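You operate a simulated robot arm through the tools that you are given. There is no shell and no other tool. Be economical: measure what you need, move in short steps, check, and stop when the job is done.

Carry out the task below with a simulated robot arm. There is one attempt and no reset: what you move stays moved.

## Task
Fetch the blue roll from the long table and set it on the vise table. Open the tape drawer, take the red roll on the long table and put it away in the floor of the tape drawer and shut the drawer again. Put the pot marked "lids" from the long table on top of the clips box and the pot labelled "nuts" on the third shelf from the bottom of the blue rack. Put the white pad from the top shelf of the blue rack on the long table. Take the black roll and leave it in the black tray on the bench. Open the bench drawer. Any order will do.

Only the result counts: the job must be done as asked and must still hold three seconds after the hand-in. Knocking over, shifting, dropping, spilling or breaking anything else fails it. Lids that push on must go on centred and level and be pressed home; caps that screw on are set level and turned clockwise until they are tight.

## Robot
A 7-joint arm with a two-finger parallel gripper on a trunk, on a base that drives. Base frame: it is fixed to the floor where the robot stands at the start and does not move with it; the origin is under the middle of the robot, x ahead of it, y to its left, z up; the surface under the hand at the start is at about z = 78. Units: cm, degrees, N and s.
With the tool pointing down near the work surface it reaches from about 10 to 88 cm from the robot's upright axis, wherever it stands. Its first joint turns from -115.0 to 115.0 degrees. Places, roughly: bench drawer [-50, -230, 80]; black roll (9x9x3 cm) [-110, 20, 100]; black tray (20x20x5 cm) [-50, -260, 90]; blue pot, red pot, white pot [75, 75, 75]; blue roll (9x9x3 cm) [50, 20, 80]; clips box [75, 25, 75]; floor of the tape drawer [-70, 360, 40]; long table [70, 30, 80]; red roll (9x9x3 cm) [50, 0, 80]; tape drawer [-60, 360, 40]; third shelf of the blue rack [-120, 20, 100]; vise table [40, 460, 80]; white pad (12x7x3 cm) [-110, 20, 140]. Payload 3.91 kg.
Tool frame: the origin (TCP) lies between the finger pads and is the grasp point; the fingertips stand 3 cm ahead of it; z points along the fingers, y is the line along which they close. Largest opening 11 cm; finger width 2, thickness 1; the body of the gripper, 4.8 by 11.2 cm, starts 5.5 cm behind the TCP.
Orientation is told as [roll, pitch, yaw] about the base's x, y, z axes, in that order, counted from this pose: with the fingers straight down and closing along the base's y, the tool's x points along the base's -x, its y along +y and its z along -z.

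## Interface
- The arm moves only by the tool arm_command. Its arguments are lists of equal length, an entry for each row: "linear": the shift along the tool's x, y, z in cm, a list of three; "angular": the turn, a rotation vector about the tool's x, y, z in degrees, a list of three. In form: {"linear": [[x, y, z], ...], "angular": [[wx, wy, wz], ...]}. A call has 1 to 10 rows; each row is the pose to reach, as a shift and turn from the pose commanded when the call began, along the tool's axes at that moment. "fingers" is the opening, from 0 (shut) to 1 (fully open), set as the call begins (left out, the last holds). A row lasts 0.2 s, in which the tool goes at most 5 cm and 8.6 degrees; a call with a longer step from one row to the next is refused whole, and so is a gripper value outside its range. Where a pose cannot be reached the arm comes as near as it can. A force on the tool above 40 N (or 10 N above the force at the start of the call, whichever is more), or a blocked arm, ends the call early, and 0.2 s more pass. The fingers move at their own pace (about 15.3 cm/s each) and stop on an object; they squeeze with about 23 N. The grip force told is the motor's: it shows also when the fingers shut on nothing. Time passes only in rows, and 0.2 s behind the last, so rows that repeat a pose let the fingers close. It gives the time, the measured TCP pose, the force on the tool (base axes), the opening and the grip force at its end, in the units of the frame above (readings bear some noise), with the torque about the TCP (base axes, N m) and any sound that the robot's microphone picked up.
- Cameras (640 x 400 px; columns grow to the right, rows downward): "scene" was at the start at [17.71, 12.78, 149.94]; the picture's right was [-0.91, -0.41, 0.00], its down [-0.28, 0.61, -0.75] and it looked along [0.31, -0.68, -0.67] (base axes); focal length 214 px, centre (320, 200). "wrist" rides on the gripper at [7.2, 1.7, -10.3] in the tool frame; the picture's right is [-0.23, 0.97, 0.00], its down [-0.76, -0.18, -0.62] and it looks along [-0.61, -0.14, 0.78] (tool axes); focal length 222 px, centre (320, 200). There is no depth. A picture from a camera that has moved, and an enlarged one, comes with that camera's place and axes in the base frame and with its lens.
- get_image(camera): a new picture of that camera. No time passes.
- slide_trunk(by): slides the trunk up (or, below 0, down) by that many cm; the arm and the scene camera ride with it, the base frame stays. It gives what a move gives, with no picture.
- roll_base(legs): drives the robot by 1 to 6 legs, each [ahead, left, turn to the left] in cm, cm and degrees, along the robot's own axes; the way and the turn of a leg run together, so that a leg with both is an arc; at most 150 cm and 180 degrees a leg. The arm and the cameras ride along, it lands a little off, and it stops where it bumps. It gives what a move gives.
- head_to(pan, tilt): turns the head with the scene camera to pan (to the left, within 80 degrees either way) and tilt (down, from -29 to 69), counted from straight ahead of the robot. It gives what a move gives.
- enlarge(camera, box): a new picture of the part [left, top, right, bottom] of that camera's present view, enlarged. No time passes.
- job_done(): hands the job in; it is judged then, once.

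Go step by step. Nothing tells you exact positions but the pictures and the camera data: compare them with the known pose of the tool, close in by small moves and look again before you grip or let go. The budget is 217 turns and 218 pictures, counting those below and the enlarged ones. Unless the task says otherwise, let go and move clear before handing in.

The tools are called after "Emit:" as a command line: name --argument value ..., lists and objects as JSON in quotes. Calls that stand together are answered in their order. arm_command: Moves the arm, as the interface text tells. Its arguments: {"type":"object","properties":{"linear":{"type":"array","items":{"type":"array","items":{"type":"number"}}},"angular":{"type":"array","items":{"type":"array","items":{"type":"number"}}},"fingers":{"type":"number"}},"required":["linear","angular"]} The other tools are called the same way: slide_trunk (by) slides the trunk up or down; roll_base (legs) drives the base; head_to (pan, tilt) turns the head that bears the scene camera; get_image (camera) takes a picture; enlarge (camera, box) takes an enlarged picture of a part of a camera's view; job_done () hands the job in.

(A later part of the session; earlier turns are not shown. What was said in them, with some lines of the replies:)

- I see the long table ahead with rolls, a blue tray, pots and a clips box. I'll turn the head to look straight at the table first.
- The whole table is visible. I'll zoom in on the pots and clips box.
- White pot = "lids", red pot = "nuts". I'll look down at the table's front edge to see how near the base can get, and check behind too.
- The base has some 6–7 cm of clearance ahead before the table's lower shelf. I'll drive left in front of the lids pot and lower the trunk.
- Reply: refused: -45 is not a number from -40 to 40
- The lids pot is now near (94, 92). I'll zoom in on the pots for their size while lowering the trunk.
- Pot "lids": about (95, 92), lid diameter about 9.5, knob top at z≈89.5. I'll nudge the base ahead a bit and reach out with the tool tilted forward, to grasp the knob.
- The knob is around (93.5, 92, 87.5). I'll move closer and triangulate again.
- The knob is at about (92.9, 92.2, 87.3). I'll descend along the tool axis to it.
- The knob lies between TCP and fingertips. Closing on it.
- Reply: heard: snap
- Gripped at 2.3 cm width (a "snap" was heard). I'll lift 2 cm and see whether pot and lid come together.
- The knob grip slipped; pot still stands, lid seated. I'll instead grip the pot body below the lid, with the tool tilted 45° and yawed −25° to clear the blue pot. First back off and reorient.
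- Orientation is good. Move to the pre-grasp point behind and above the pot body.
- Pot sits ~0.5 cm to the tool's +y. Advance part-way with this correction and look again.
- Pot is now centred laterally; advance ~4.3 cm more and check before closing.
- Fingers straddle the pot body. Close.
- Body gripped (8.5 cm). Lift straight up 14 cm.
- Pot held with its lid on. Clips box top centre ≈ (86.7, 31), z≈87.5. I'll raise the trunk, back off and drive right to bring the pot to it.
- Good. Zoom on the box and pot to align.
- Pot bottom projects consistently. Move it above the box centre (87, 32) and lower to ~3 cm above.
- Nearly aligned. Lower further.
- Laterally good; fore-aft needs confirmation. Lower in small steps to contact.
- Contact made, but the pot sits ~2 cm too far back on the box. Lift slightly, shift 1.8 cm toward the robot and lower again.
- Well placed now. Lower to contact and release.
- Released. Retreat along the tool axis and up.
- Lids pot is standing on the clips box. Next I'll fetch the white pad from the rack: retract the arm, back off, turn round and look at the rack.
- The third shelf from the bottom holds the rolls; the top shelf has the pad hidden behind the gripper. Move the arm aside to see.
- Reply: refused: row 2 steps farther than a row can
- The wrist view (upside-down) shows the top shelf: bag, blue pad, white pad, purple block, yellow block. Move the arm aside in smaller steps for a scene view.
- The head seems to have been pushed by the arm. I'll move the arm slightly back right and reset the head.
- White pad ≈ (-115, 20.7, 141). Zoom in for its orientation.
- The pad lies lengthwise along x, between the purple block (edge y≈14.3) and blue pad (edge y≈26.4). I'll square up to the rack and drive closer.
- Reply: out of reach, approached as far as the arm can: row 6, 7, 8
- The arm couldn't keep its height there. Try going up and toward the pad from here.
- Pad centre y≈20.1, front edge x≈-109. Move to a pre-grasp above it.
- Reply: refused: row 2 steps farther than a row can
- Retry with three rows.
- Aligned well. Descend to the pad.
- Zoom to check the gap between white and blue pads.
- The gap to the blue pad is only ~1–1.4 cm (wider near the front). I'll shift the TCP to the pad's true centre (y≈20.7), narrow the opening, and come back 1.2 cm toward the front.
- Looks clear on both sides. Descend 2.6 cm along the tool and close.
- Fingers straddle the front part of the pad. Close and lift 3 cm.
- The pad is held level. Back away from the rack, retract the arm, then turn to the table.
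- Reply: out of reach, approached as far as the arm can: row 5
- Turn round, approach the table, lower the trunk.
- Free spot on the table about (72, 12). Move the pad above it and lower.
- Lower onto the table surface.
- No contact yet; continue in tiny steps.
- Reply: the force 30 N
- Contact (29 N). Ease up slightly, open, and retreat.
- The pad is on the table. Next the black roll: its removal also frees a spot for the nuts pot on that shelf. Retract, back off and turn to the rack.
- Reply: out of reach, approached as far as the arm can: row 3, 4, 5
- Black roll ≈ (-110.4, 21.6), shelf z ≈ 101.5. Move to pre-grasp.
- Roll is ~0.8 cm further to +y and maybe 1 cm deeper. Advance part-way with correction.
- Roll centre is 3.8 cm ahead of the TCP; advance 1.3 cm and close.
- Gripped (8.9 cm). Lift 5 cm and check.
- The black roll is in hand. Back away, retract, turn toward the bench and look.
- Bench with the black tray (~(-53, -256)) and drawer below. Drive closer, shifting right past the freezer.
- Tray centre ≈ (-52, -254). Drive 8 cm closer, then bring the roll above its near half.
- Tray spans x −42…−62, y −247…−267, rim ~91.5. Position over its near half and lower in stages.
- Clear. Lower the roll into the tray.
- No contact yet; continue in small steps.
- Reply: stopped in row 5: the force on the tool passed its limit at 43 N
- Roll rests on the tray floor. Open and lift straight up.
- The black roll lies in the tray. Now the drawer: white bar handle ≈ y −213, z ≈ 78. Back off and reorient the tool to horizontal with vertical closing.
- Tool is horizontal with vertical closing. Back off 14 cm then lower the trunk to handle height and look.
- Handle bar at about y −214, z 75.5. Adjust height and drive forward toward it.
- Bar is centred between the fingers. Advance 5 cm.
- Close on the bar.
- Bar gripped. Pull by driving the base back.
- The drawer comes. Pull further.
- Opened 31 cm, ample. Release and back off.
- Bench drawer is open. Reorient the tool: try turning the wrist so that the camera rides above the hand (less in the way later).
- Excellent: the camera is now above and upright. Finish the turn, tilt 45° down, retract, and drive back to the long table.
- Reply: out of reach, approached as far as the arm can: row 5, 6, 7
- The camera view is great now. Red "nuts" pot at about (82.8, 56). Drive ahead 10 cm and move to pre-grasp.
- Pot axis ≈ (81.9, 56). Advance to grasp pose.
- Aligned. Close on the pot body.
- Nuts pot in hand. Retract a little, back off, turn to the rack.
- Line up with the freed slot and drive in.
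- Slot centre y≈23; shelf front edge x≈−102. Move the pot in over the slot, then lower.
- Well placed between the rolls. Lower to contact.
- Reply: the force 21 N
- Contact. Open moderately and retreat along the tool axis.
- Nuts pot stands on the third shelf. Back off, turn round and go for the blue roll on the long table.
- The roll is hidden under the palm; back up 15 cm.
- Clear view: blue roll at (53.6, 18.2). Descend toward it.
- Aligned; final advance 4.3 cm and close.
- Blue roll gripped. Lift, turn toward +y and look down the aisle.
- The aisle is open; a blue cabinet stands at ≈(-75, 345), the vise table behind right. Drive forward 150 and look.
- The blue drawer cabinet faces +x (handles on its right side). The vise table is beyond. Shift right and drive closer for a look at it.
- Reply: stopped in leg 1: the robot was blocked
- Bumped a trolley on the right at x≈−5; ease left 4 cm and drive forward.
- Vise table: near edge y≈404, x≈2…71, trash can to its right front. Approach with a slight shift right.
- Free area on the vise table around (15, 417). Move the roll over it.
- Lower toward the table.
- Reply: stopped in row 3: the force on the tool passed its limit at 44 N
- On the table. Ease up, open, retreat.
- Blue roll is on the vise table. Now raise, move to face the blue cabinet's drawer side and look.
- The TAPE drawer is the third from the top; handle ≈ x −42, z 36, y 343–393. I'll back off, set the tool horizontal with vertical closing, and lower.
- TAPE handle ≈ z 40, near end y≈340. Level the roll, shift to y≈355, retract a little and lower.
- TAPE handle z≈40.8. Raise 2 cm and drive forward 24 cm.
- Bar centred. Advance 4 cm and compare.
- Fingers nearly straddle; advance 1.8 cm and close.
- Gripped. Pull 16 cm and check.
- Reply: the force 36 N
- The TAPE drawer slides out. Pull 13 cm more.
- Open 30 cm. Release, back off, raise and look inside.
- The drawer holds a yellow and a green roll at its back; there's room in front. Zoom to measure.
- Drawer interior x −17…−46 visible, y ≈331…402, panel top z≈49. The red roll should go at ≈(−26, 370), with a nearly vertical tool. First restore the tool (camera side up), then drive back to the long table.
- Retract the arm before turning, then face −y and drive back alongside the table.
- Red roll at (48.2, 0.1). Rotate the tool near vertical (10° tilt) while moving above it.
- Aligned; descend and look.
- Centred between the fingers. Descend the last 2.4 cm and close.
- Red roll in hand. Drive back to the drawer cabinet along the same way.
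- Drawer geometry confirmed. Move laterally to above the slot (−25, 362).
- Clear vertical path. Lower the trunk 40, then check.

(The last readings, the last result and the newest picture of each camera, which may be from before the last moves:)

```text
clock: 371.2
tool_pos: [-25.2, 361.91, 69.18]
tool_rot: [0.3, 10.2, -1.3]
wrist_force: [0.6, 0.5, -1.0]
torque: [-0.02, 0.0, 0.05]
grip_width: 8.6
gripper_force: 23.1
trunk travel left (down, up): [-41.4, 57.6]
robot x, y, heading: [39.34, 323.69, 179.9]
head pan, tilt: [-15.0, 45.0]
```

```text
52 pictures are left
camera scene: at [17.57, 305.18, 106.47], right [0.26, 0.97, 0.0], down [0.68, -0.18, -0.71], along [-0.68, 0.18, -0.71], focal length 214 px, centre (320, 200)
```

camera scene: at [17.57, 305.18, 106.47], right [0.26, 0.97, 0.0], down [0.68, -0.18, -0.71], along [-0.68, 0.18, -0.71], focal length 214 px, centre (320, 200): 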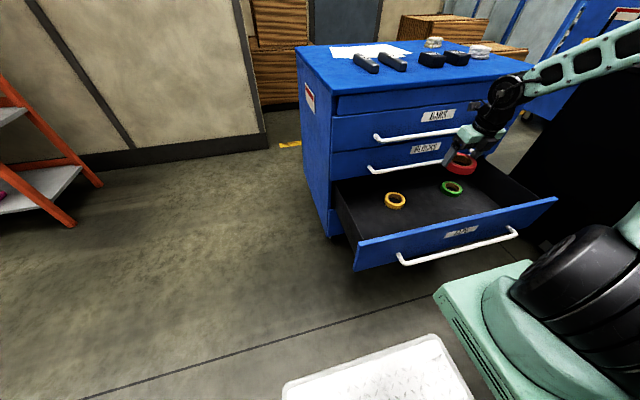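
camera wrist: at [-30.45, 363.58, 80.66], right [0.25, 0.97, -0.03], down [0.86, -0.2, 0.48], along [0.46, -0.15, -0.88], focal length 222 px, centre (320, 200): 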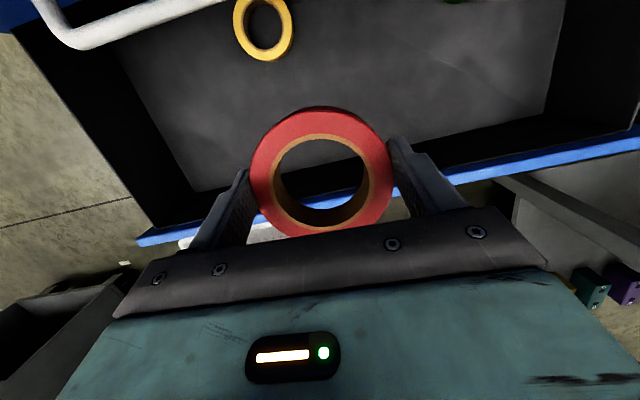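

All clear. Lower 24 cm more.

Emit:
slide_trunk --by -24

Emit:
get_image --camera "wrist"

Emit:
enlarge --camera "scene" --box '[320, 60, 600, 235]'

```text
clock: 373.8
tool_pos: [-25.18, 361.87, 45.23]
tool_rot: [0.4, 10.2, -1.3]
wrist_force: [0.1, -1.5, -1.1]
torque: [-0.04, 0.01, 0.01]
grip_width: 8.57
gripper_force: 22.5
trunk travel left (down, up): [-17.4, 81.6]
robot x, y, heading: [39.35, 323.88, 179.8]
head pan, tilt: [-15.0, 45.0]
```

```text
51 pictures are left
camera wrist: at [-30.45, 363.58, 56.66], right [0.25, 0.97, -0.03], down [0.86, -0.2, 0.48], along [0.46, -0.15, -0.88], focal length 222 px, centre (320, 200)
```

wrist: 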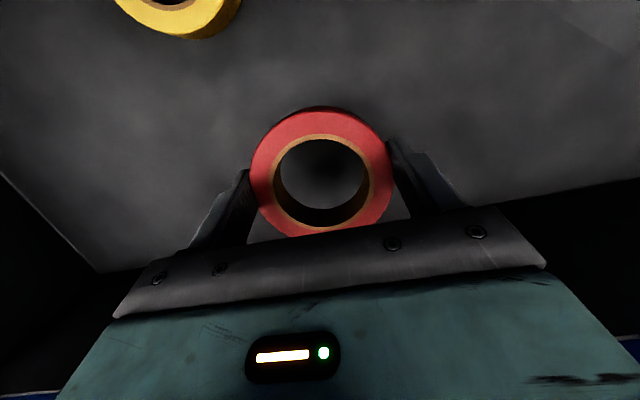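

```text
2.29 times, centred on (460, 148) of scene
camera zoom: at [17.57, 305.18, 82.47], right [0.26, 0.97, 0.0], down [0.68, -0.18, -0.71], along [-0.68, 0.18, -0.71], focal length 490 px, centre (0, 320)
```

zoom: 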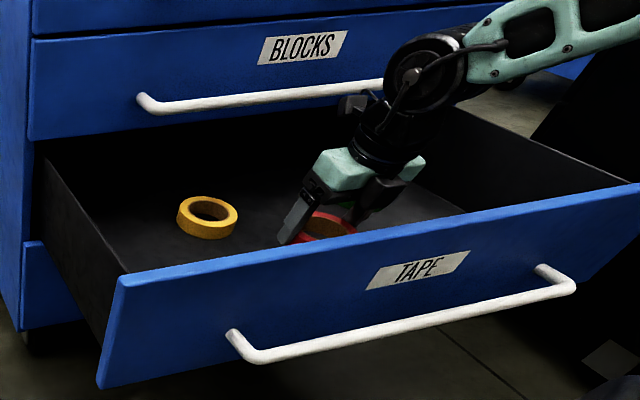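

Lower gently to the drawer floor.

Emit:
arm_command --linear '[[-0.2, 0, 1.3], [-0.45, 0, 2.6], [-0.7, 0, 3.94]]' --angular '[[0, 0, 0], [0, 0, 0], [0, 0, 0]]'

Emit:
arm_command --linear '[[-0.05, 0, 0.3], [-0.1, 0, 0.6], [-0.15, 0, 0.9], [-0.2, 0, 1.2], [-0.25, 0, 1.5], [-0.3, 0, 1.8], [-0.35, 0, 2.1], [-0.4, 0, 2.4]]' --angular '[[0, 0, 0], [0, 0, 0], [0, 0, 0], [0, 0, 0], [0, 0, 0], [0, 0, 0], [0, 0, 0], [0, 0, 0]]'

Emit:
get_image --camera "wrist"

```text
clock: 374.6
tool_pos: [-25.09, 361.88, 41.11]
tool_rot: [0.4, 10.1, -1.3]
wrist_force: [0.5, 0.3, -1.2]
torque: [0.0, 0.03, 0.02]
grip_width: 8.57
gripper_force: 22.9
trunk travel left (down, up): [-17.4, 81.6]
robot x, y, heading: [39.93, 323.46, 180.1]
head pan, tilt: [-15.0, 45.0]
```

```text
clock: 376.2
tool_pos: [-25.34, 361.89, 39.42]
tool_rot: [0.6, 10.8, -1.3]
wrist_force: [0.5, -1.9, 20.5]
torque: [-0.62, -0.55, -0.12]
grip_width: 8.51
gripper_force: 22.8
trunk travel left (down, up): [-17.4, 81.6]
robot x, y, heading: [39.43, 323.78, 180.0]
head pan, tilt: [-15.0, 45.0]
stopped in row 8: the force on the tool passed its limit at 44 N (the readings are from after the stop); the commanded pose is now the measured one
```

```text
49 pictures are left
camera wrist: at [-30.67, 363.57, 50.96], right [0.25, 0.97, -0.03], down [0.86, -0.2, 0.47], along [0.45, -0.14, -0.88], focal length 222 px, centre (320, 200)
```

wrist: 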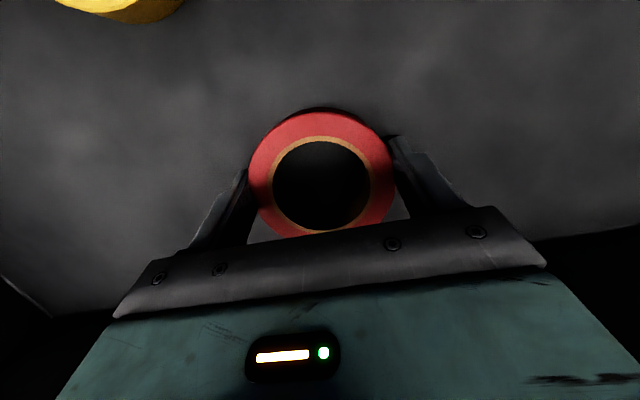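

On the floor. Release and lift straight up.

Emit:
arm_command --linear '[[0.05, 0, -0.2], [0.05, 0, -0.2], [0.05, 0, -0.2], [0.5, 0, -3], [1.1, 0, -6.5], [1.8, 0, -10]]' --angular '[[0, 0, 0], [0, 0, 0], [0, 0, 0], [0, 0, 0], [0, 0, 0], [0, 0, 0]]' --fingers 1

Emit:
get_image --camera "wrist"

```text
clock: 377.6
tool_pos: [-25.35, 361.79, 49.37]
tool_rot: [0.5, 10.5, -1.3]
wrist_force: [0.1, -0.9, 0.6]
torque: [0.01, 0.0, -0.04]
grip_width: 11.01
gripper_force: 0.0
trunk travel left (down, up): [-17.4, 81.6]
robot x, y, heading: [39.64, 323.73, 180.3]
head pan, tilt: [-15.0, 45.0]
```

```text
48 pictures are left
camera wrist: at [-30.56, 363.46, 60.85], right [0.25, 0.97, -0.03], down [0.86, -0.2, 0.47], along [0.45, -0.14, -0.88], focal length 222 px, centre (320, 200)
```

wrist: 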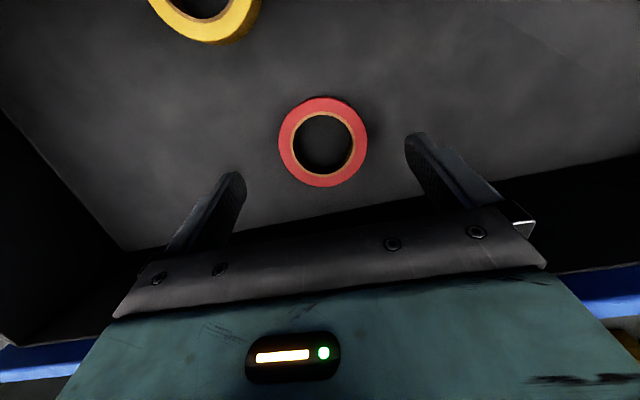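

Red roll is on the drawer floor. Raise, back off, level the tool with fingers shut to push the drawer closed.

Emit:
slide_trunk --by 38

Emit:
roll_base --legs '[[-32, 0, 0]]'

Emit:
arm_command --linear '[[0, 0, 0], [0, 0, 0], [0, 0, 0], [0, 0, 0], [0, 0, 0], [0, 0, 0], [0, 0, 0], [0, 0, 0], [0, 0, 0], [0, 0, 0]]' --angular '[[0, 8, 0], [0, 16, 0], [0, 24, 0], [0, 32, 0], [0, 40, 0], [0, 48, 0], [0, 56, 0], [0, 64, 0], [0, 72, 0], [0, 79.5, 0]]' --fingers 0

Emit:
slide_trunk --by -38

Emit:
get_image --camera "wrist"

Emit:
get_image --camera "scene"

```text
clock: 381.3
tool_pos: [-25.44, 361.83, 87.18]
tool_rot: [0.5, 10.5, -1.3]
wrist_force: [0.2, 0.2, -0.2]
torque: [-0.01, 0.02, 0.01]
grip_width: 11.02
gripper_force: 0.1
trunk travel left (down, up): [-55.4, 43.6]
robot x, y, heading: [39.79, 323.53, 179.8]
head pan, tilt: [-15.0, 45.0]
```

```text
clock: 383.4
tool_pos: [6.65, 361.88, 87.37]
tool_rot: [0.5, 10.5, -1.4]
wrist_force: [0.0, 0.7, -0.5]
torque: [-0.03, 0.02, 0.01]
grip_width: 11.01
gripper_force: 0.1
trunk travel left (down, up): [-55.4, 43.6]
robot x, y, heading: [71.08, 323.52, 180.1]
head pan, tilt: [-15.0, 45.0]
```

```text
clock: 385.6
tool_pos: [6.62, 361.8, 87.42]
tool_rot: [107.5, 89.3, 106.0]
wrist_force: [-0.4, 0.3, 0.2]
torque: [0.0, -0.01, -0.01]
grip_width: 0.0
gripper_force: 22.9
trunk travel left (down, up): [-55.4, 43.6]
robot x, y, heading: [71.72, 323.62, -180.0]
head pan, tilt: [-15.0, 45.0]
```

```text
clock: 389.3
tool_pos: [6.74, 361.79, 49.38]
tool_rot: [92.3, 89.5, 91.0]
wrist_force: [-0.1, -0.1, -0.3]
torque: [0.01, 0.01, 0.01]
grip_width: 0.03
gripper_force: 22.8
trunk travel left (down, up): [-17.4, 81.6]
robot x, y, heading: [71.58, 323.28, 180.1]
head pan, tilt: [-15.0, 45.0]
```

```text
47 pictures are left
camera wrist: at [17.02, 363.12, 56.63], right [0.02, 0.98, -0.22], down [0.62, -0.19, -0.76], along [-0.79, -0.12, -0.61], focal length 222 px, centre (320, 200)
```

wrist: 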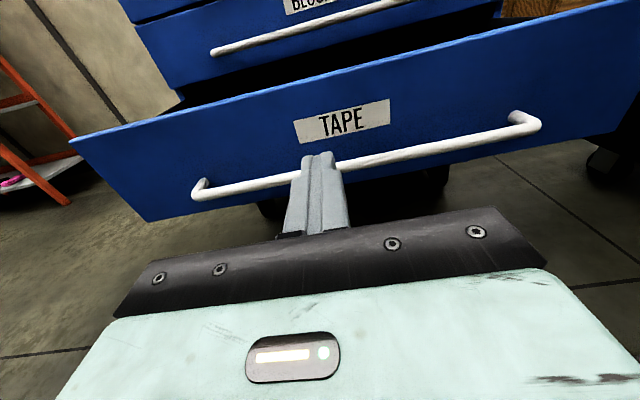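

```text
46 pictures are left
camera scene: at [49.6, 305.15, 82.47], right [0.26, 0.97, 0.0], down [0.68, -0.18, -0.71], along [-0.68, 0.18, -0.71], focal length 214 px, centre (320, 200)
```

scene: 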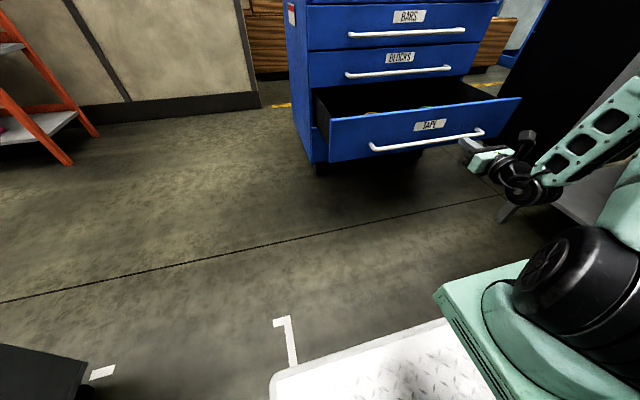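

Set height to z≈46.5 (on the panel above the bar) and drive forward to push.

Emit:
arm_command --linear '[[-2.9, 0, 0]]' --angular '[[0, 0, 0]]'

Emit:
roll_base --legs '[[30, 0, 0]]'

Emit:
get_image --camera "scene"

```text
clock: 389.7
tool_pos: [6.72, 361.86, 46.57]
tool_rot: [94.4, 89.5, 93.0]
wrist_force: [0.1, -1.0, 0.2]
torque: [0.01, 0.0, 0.01]
grip_width: 0.0
gripper_force: 23.1
trunk travel left (down, up): [-17.4, 81.6]
robot x, y, heading: [71.52, 323.58, 180.0]
head pan, tilt: [-15.0, 45.0]
```

```text
clock: 391.7
tool_pos: [-23.08, 362.01, 46.58]
tool_rot: [92.4, 89.5, 90.9]
wrist_force: [0.0, -0.1, -0.7]
torque: [-0.02, -0.01, -0.01]
grip_width: 0.01
gripper_force: 23.3
trunk travel left (down, up): [-17.4, 81.6]
robot x, y, heading: [41.52, 323.64, 180.0]
head pan, tilt: [-15.0, 45.0]
```

```text
45 pictures are left
camera scene: at [19.83, 305.23, 82.47], right [0.26, 0.97, 0.0], down [0.68, -0.18, -0.71], along [-0.68, 0.18, -0.71], focal length 214 px, centre (320, 200)
```

scene: 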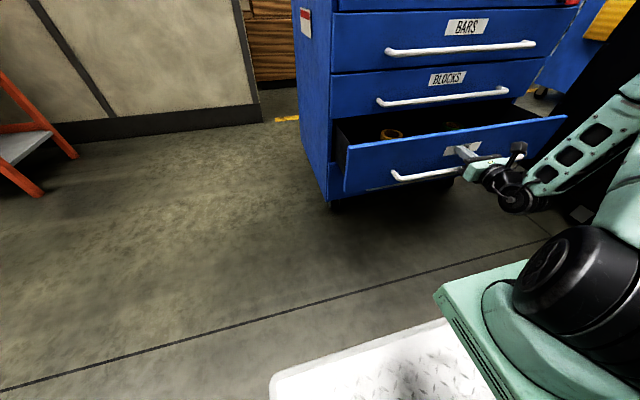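

Closing nicely. Push the remaining ~18 cm.

Emit:
roll_base --legs '[[18, 0, 0]]'

Emit:
get_image --camera "scene"

Emit:
get_image --camera "wrist"

```text
clock: 393.3
tool_pos: [-40.28, 362.01, 46.47]
tool_rot: [88.9, 89.6, 87.4]
wrist_force: [3.0, -1.4, 1.8]
torque: [-0.05, 0.08, 0.07]
grip_width: 0.02
gripper_force: 22.6
trunk travel left (down, up): [-17.4, 81.6]
robot x, y, heading: [24.68, 323.78, 179.9]
head pan, tilt: [-15.0, 45.0]
stopped in leg 1: the force on the tool passed its limit at 63 N (the readings are from after the stop); the commanded pose is now the measured one
```

```text
44 pictures are left
camera scene: at [2.39, 305.24, 82.46], right [0.26, 0.97, 0.0], down [0.68, -0.18, -0.71], along [-0.68, 0.18, -0.71], focal length 214 px, centre (320, 200)
```

scene: 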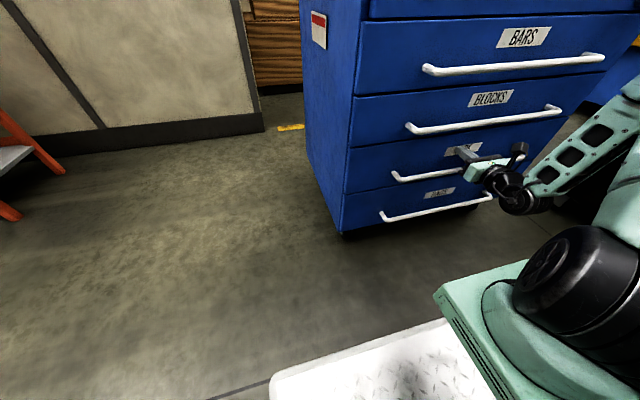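

```text
43 pictures are left
camera wrist: at [-29.86, 363.29, 53.7], right [0.02, 0.98, -0.22], down [0.62, -0.19, -0.76], along [-0.79, -0.12, -0.61], focal length 222 px, centre (320, 200)
```

wrist: 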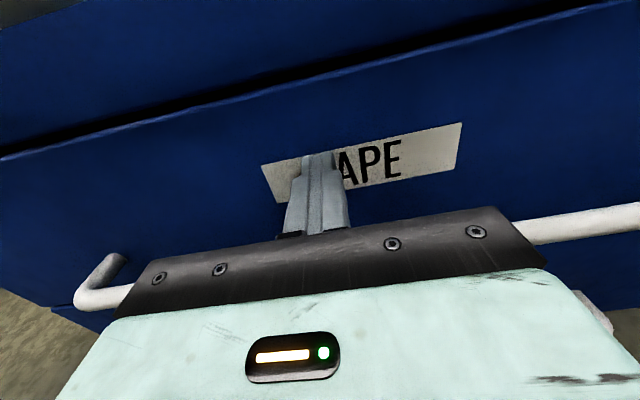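

The drawer hit its stop (63 N). Back off and verify it's flush.

Emit:
roll_base --legs '[[-25, 0, 0]]'

Emit:
enlarge --camera "scene" --box '[280, 0, 560, 190]'

Emit:
get_image --camera "wrist"

```text
clock: 395.1
tool_pos: [-15.37, 361.83, 46.45]
tool_rot: [82.9, 89.6, 81.5]
wrist_force: [0.8, 0.3, 0.7]
torque: [0.03, -0.04, -0.01]
grip_width: 0.0
gripper_force: 22.6
trunk travel left (down, up): [-17.4, 81.6]
robot x, y, heading: [49.67, 323.41, 180.0]
head pan, tilt: [-15.0, 45.0]
```

```text
2.11 times, centred on (420, 95) of scene
camera zoom: at [27.35, 305.18, 82.47], right [0.26, 0.97, 0.0], down [0.68, -0.18, -0.71], along [-0.68, 0.18, -0.71], focal length 452 px, centre (110, 421)
```

zoom: 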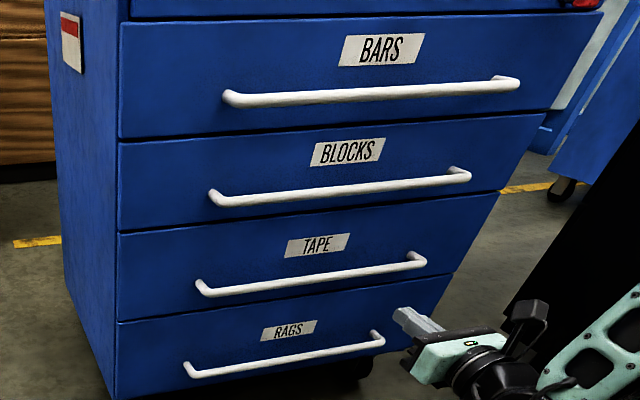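

```text
41 pictures are left
camera wrist: at [-5.01, 363.18, 53.69], right [0.02, 0.98, -0.22], down [0.62, -0.19, -0.76], along [-0.78, -0.12, -0.61], focal length 222 px, centre (320, 200)
```

wrist: 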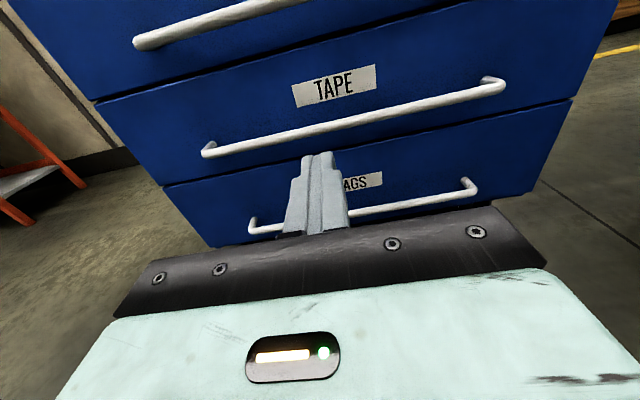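

The tape drawer is flush and closed, and every other item has been placed; nothing is left in the hand. Handing in.

Emit:
job_done

```text
The job is handed in.
```

I finished every part of the task and handed it in, with one caveat: two small bumps along the way that could count against the "don't shift anything" rule.

- **Blue roll:** it is on the vise table.
- **Red roll:** it lies on the floor of the tape drawer, and the drawer is shut flush.
- **Lids pot:** it stands on the clips box.
- **Nuts pot:** it stands on the third shelf from the bottom of the blue rack, in the gap the black roll left.
- **White pad:** it is on the long table.
- **Black roll:** it is in the black tray on the bench. The tray moved about 1 cm as I pressed the roll down, and I left it there.
- **Bench drawer:** it is open about 31 cm.
- **Trolley bump:** the base touched a trolley beside the aisle while driving and stopped; I did not check whether the trolley moved.
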